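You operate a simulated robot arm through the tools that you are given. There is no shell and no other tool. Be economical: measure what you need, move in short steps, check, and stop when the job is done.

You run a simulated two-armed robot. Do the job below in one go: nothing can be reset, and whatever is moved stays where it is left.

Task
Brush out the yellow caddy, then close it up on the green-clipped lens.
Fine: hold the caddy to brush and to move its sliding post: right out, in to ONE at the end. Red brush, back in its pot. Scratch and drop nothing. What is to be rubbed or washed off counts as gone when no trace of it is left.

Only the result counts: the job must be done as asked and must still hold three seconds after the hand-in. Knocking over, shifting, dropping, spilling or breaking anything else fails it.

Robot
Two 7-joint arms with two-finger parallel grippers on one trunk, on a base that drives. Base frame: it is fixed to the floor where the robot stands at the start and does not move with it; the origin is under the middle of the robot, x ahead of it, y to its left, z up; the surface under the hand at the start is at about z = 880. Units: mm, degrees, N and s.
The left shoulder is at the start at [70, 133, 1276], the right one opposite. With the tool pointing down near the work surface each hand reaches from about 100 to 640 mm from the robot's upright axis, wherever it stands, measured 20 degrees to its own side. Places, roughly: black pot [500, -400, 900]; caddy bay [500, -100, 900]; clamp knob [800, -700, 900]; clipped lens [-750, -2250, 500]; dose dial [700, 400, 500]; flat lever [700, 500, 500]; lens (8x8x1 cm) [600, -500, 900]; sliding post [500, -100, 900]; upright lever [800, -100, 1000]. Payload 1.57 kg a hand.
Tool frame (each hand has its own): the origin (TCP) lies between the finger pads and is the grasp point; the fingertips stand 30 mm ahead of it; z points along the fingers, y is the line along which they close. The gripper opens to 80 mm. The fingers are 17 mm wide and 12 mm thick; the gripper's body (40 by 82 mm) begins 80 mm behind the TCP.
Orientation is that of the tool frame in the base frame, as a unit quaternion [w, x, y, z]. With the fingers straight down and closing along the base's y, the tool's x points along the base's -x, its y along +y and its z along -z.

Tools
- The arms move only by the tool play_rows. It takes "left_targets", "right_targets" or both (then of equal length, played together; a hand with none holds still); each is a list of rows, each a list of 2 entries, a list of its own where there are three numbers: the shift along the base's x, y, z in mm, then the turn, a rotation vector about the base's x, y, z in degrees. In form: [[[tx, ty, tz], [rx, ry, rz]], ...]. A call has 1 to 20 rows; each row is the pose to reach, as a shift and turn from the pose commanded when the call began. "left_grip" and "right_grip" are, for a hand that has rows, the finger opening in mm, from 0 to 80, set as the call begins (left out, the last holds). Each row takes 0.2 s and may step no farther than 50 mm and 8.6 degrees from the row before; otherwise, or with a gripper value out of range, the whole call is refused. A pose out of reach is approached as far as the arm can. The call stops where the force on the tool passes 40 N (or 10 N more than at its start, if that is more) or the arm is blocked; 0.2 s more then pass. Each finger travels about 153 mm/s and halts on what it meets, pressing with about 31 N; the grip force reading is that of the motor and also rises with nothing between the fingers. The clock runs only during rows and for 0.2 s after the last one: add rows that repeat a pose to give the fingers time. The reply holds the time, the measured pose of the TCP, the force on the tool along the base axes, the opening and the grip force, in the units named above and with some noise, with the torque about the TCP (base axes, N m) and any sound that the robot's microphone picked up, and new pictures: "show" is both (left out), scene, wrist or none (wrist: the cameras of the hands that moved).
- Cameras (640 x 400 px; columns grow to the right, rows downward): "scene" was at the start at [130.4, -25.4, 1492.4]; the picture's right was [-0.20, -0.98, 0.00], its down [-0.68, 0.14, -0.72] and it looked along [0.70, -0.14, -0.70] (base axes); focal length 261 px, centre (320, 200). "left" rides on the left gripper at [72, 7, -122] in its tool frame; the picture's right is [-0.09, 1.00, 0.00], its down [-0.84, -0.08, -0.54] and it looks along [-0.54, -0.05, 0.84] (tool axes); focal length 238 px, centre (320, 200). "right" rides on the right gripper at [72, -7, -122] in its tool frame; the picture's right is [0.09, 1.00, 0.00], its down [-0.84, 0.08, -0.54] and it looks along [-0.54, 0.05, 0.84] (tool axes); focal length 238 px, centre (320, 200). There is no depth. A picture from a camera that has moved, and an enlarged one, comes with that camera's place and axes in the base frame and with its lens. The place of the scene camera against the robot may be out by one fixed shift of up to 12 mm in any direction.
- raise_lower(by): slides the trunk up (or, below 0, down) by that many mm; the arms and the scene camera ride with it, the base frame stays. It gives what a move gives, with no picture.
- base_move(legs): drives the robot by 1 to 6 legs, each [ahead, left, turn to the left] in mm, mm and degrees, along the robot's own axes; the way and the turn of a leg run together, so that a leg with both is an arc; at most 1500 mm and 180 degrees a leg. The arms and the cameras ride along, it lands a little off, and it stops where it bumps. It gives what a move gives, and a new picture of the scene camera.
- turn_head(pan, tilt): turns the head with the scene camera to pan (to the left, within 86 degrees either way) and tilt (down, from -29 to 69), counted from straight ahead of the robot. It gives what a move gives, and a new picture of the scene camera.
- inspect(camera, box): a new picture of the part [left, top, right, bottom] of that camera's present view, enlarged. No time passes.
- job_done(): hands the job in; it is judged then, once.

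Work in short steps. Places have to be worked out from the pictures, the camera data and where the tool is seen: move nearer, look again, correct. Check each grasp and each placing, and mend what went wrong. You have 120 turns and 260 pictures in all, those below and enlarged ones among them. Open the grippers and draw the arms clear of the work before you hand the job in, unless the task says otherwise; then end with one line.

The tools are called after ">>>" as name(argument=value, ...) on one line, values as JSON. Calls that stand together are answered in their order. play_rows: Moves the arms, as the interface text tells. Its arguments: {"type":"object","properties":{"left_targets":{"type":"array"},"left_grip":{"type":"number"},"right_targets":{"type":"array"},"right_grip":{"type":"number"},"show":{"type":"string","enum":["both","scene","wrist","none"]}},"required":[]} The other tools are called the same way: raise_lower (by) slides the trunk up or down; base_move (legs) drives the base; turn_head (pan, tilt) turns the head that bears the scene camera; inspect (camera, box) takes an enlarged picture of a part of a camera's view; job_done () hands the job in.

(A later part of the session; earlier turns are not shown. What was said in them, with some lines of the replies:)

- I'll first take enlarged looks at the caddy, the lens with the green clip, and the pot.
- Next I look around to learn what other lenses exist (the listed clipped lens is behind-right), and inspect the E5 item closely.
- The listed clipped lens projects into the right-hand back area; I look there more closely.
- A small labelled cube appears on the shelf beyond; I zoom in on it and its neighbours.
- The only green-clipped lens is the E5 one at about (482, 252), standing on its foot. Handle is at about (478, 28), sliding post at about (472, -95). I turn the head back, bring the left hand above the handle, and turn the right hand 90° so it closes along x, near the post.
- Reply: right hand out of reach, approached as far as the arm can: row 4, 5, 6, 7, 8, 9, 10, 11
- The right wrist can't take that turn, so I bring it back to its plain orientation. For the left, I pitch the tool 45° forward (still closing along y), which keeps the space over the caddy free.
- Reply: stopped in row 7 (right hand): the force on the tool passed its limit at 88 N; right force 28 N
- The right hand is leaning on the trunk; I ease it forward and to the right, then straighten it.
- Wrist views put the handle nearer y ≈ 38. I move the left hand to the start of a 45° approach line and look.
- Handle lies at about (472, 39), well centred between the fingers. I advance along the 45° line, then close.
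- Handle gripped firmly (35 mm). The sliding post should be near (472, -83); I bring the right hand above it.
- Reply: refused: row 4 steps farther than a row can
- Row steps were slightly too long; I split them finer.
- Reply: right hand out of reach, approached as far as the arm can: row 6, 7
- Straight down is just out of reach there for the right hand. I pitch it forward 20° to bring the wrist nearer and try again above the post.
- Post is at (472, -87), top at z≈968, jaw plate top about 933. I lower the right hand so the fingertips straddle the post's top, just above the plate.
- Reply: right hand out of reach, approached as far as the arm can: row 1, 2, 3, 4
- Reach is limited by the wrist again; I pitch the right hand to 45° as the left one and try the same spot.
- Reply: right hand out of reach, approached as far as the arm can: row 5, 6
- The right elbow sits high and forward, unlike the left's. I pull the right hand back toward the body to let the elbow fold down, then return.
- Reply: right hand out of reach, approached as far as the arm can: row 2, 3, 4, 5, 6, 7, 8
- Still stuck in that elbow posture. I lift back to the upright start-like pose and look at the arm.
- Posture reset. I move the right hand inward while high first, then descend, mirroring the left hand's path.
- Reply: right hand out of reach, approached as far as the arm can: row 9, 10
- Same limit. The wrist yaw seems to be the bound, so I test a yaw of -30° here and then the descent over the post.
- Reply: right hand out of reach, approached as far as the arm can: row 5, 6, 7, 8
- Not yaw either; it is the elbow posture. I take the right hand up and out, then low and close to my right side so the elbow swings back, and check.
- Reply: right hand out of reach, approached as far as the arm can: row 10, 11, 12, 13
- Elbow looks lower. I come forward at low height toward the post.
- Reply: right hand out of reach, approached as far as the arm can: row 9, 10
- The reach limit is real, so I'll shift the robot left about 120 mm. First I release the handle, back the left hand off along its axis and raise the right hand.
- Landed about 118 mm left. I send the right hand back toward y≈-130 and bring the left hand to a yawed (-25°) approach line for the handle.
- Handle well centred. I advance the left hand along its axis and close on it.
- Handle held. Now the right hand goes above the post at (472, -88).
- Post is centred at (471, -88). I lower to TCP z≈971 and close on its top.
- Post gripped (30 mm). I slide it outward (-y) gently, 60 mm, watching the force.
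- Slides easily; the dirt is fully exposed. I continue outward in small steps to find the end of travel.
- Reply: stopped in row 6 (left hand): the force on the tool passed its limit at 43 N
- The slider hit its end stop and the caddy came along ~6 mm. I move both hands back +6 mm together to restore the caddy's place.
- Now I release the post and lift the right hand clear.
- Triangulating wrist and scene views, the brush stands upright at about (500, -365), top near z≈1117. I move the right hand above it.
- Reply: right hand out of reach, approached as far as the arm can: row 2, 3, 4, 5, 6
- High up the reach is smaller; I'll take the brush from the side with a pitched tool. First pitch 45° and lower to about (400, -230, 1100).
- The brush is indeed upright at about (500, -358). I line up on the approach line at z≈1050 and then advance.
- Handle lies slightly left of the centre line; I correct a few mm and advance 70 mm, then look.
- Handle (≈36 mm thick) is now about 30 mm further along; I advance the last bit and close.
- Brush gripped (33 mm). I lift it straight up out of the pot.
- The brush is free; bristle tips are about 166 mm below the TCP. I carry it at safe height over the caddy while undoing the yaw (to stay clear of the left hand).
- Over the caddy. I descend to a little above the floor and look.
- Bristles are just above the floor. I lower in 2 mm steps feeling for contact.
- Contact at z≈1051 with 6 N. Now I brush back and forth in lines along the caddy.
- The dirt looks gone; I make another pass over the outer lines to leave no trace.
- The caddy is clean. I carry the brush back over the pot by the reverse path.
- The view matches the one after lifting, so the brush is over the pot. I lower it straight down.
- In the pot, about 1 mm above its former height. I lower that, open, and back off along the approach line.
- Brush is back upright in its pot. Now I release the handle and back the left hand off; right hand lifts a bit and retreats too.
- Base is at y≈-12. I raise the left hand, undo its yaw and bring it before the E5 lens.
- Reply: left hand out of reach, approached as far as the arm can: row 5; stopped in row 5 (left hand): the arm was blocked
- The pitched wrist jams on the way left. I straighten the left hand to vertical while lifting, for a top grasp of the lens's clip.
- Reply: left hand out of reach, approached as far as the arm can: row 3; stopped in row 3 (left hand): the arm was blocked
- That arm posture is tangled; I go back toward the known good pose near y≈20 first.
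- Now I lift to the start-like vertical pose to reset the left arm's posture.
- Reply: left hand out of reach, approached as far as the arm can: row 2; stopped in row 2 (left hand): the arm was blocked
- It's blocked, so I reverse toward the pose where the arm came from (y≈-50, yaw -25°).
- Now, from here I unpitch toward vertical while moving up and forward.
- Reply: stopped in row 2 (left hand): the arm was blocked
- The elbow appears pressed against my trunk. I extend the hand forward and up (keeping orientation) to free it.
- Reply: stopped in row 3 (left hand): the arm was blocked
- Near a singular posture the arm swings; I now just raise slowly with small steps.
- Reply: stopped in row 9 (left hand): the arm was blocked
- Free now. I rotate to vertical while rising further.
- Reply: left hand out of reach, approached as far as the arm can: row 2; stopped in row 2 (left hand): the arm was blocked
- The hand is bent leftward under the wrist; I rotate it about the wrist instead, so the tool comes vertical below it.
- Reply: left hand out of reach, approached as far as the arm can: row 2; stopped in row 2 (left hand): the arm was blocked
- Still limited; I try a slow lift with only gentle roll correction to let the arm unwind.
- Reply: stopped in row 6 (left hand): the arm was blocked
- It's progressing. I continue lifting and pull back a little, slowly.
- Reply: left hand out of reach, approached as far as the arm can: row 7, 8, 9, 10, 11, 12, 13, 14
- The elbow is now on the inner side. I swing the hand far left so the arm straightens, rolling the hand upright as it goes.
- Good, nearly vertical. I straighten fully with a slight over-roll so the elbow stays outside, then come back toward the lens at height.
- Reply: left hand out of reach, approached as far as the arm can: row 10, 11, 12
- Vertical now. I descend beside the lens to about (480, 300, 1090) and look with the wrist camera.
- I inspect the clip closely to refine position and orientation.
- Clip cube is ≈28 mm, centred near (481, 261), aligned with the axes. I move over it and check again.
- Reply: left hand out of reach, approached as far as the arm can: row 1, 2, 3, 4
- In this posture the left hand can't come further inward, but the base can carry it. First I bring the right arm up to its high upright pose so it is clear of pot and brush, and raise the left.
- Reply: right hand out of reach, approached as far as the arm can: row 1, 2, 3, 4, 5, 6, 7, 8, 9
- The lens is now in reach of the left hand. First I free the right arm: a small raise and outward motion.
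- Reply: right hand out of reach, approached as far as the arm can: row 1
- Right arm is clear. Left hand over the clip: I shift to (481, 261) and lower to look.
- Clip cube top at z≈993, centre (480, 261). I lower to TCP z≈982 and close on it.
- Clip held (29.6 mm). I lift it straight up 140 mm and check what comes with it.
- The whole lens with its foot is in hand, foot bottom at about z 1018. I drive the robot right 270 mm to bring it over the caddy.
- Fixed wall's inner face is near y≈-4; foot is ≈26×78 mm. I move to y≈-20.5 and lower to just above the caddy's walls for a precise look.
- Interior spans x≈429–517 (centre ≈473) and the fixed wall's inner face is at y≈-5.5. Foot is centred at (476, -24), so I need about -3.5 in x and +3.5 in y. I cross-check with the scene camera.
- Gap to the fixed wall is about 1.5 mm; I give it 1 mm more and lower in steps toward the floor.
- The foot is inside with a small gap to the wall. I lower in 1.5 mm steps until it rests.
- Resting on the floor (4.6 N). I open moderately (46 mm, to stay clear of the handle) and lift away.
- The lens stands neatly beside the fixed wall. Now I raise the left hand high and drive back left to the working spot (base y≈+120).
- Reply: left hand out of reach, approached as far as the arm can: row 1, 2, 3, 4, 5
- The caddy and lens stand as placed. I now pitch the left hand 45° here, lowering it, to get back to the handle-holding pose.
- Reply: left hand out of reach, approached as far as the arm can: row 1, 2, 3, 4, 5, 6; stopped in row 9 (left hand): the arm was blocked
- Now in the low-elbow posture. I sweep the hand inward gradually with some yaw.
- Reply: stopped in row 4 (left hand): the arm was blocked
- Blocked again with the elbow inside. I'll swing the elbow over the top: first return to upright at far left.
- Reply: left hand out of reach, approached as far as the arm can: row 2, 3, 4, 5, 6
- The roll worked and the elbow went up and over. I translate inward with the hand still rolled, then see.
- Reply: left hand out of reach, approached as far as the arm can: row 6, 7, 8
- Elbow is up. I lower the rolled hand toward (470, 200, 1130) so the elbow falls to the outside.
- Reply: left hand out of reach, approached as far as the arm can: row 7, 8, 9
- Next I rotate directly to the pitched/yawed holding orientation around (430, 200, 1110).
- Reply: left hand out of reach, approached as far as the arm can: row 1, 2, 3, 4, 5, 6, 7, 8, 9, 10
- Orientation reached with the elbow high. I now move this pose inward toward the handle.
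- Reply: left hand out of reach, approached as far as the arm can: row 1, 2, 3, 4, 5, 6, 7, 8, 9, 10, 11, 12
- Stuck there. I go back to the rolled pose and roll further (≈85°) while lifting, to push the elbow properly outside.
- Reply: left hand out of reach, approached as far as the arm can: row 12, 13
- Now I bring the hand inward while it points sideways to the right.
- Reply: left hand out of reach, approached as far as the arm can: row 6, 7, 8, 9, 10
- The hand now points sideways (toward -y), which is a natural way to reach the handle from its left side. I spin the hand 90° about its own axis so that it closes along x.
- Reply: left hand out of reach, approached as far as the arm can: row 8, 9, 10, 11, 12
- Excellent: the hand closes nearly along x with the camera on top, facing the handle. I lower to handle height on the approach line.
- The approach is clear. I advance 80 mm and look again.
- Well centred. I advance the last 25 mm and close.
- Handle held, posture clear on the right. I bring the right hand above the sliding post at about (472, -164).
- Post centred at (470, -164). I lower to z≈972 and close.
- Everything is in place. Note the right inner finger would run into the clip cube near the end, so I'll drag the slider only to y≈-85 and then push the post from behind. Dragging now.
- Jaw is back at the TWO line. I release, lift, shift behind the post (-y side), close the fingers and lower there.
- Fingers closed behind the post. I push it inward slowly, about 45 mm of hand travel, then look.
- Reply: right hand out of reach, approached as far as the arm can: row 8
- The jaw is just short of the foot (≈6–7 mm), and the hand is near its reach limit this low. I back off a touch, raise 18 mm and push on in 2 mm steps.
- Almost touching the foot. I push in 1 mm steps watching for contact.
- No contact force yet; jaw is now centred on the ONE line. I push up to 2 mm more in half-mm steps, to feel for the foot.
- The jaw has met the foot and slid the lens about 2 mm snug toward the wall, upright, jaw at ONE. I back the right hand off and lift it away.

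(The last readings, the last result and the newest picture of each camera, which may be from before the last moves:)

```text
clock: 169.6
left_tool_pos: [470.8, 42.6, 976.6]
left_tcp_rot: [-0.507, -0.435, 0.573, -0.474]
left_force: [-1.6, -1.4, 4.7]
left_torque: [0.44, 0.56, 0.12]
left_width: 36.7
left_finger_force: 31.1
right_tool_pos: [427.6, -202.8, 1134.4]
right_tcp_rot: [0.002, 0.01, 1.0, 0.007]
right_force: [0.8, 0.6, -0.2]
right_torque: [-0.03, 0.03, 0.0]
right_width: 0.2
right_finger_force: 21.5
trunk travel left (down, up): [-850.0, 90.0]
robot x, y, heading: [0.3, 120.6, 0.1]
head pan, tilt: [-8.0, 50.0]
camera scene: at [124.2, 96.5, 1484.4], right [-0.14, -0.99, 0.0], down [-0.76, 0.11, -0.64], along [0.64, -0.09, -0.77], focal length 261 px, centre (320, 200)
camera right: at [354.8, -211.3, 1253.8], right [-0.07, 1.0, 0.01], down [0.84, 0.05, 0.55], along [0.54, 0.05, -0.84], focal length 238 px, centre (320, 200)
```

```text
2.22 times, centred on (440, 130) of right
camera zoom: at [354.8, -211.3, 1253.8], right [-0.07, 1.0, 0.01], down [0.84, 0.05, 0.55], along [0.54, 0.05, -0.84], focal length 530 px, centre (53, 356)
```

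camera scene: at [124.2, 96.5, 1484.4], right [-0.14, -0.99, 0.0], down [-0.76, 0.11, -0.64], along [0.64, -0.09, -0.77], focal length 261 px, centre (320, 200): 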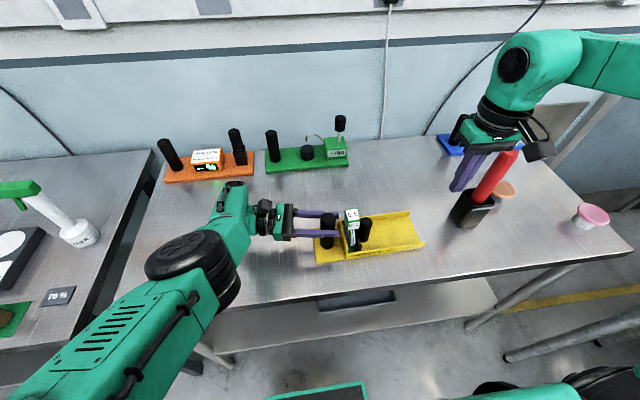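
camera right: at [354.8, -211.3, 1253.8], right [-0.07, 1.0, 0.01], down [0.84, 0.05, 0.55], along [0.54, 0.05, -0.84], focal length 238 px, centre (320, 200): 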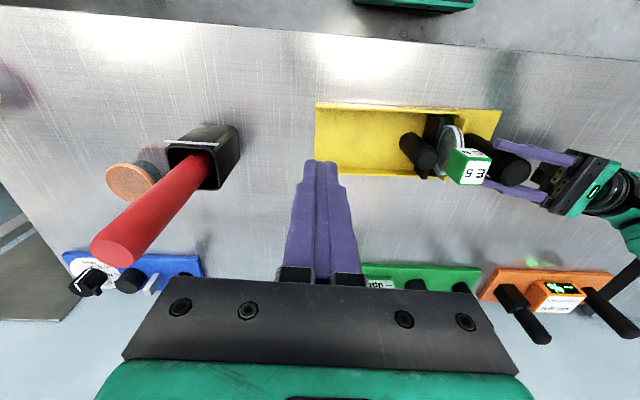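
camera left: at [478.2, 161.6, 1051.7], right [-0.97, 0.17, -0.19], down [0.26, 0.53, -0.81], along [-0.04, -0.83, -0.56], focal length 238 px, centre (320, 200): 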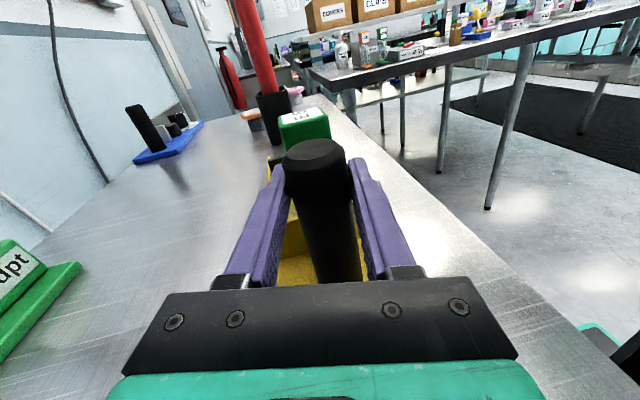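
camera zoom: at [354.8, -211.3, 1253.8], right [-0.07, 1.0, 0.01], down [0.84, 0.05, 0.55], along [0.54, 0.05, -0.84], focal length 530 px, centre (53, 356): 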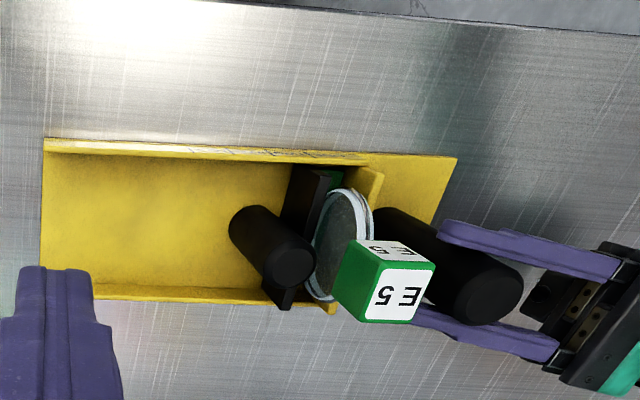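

All good: lens upright, jaw at ONE. Now I open the left hand, withdraw it along its axis and raise it.

>>> play_rows(left_targets=[[[0, 0, 0], [0, 0, 0]], [[0, 0, 0], [0, 0, 0]], [[3, 18, 0], [0, 0, 0]], [[6, 36, 1], [0, 0, 0]], [[10, 58, 2], [0, 0, 0]], [[14, 80, 4], [0, 0, 0]], [[17, 105, 15], [0, 0, 0]], [[17, 110, 50], [0, 0, 0]], [[17, 110, 90], [0, 0, 0]], [[17, 110, 110], [0, 0, 0]]], left_grip=80, right_targets=[[[0, 0, 0], [0, 0, 0]], [[0, 0, 0], [0, 0, 0]], [[0, 0, 0], [0, 0, 0]], [[-5, 0, 10], [0, 0, 0]], [[-10, 0, 20], [0, 0, 0]], [[-15, 0, 30], [0, 0, 0]], [[-20, 0, 40], [0, 0, 0]], [[-25, 0, 50], [0, 0, 0]], [[-30, 0, 60], [0, 0, 0]], [[-30, 0, 70], [0, 0, 0]]], right_grip=80, show="both")

>>> inspect(camera="scene", box=[305, 190, 435, 270])

>>> inspect(camera="left", box=[230, 100, 430, 260])

```text
clock: 171.8
left_tool_pos: [489.4, 153.5, 1086.4]
left_tcp_rot: [-0.507, -0.435, 0.573, -0.475]
left_force: [0.4, 0.2, -0.5]
left_torque: [-0.02, -0.01, -0.01]
left_width: 80.3
left_finger_force: 0.1
right_tool_pos: [398.8, -204.2, 1204.7]
right_tcp_rot: [0.0, 0.01, 1.0, 0.007]
right_force: [-0.1, -0.7, 0.0]
right_torque: [0.01, 0.01, 0.01]
right_width: 80.0
right_finger_force: 0.1
trunk travel left (down, up): [-850.0, 90.0]
robot x, y, heading: [-1.2, 116.3, 0.3]
head pan, tilt: [-8.0, 50.0]
camera scene: at [125.8, 97.3, 1484.2], right [-0.14, -0.99, 0.0], down [-0.76, 0.11, -0.64], along [0.64, -0.09, -0.77], focal length 261 px, centre (320, 200)
camera right: at [325.5, -210.0, 1324.3], right [-0.07, 1.0, 0.01], down [0.84, 0.05, 0.54], along [0.54, 0.05, -0.84], focal length 238 px, centre (320, 200)
camera left: at [495.8, 271.8, 1161.8], right [-0.97, 0.17, -0.19], down [0.26, 0.53, -0.81], along [-0.04, -0.83, -0.56], focal length 238 px, centre (320, 200)
```

scene: 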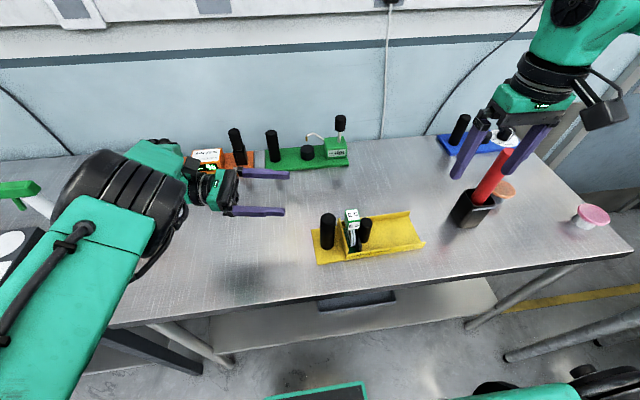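
right: 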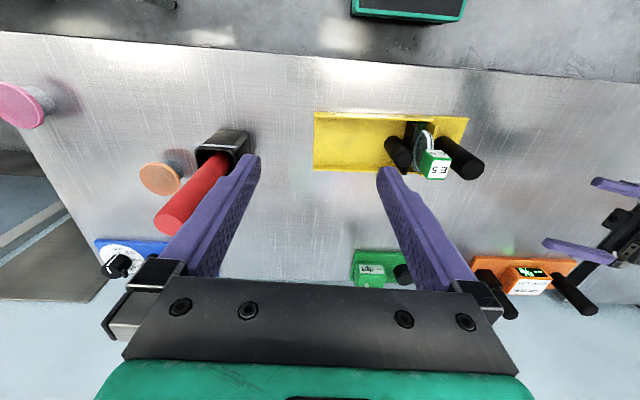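
left: 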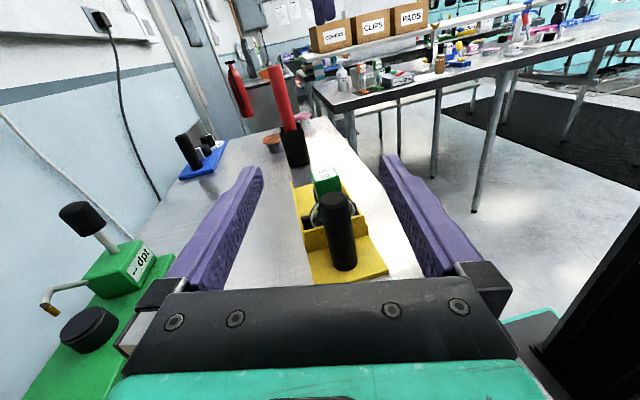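

```text
4.92 times, centred on (370, 230) of scene
camera zoom: at [125.8, 97.3, 1484.2], right [-0.14, -0.99, 0.0], down [-0.76, 0.11, -0.64], along [0.64, -0.09, -0.77], focal length 1283 px, centre (74, 52)
```

zoom: 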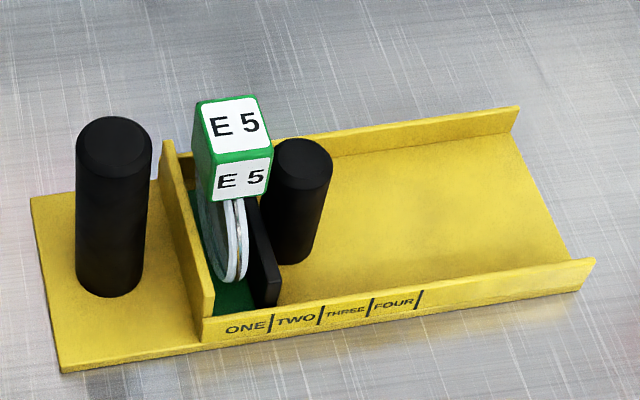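

```text
2.50 times, centred on (330, 180) of left
camera zoom: at [495.8, 271.8, 1161.8], right [-0.97, 0.17, -0.19], down [0.26, 0.53, -0.81], along [-0.04, -0.83, -0.56], focal length 596 px, centre (295, 250)
```

zoom: 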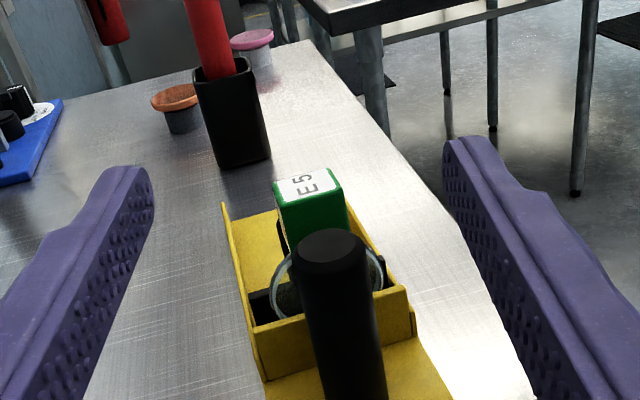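

The caddy is clean, the lens stands upright with the jaw at ONE, the brush is back in its pot, and both grippers are open and clear of the work. I'm handing it in.

>>> job_done()

```text
The job is handed in.
```

I brushed the yellow caddy clean, set the green-clipped E 5 lens in it with the sliding post pushed in to ONE, and put the red brush back in its pot; the job is handed in.
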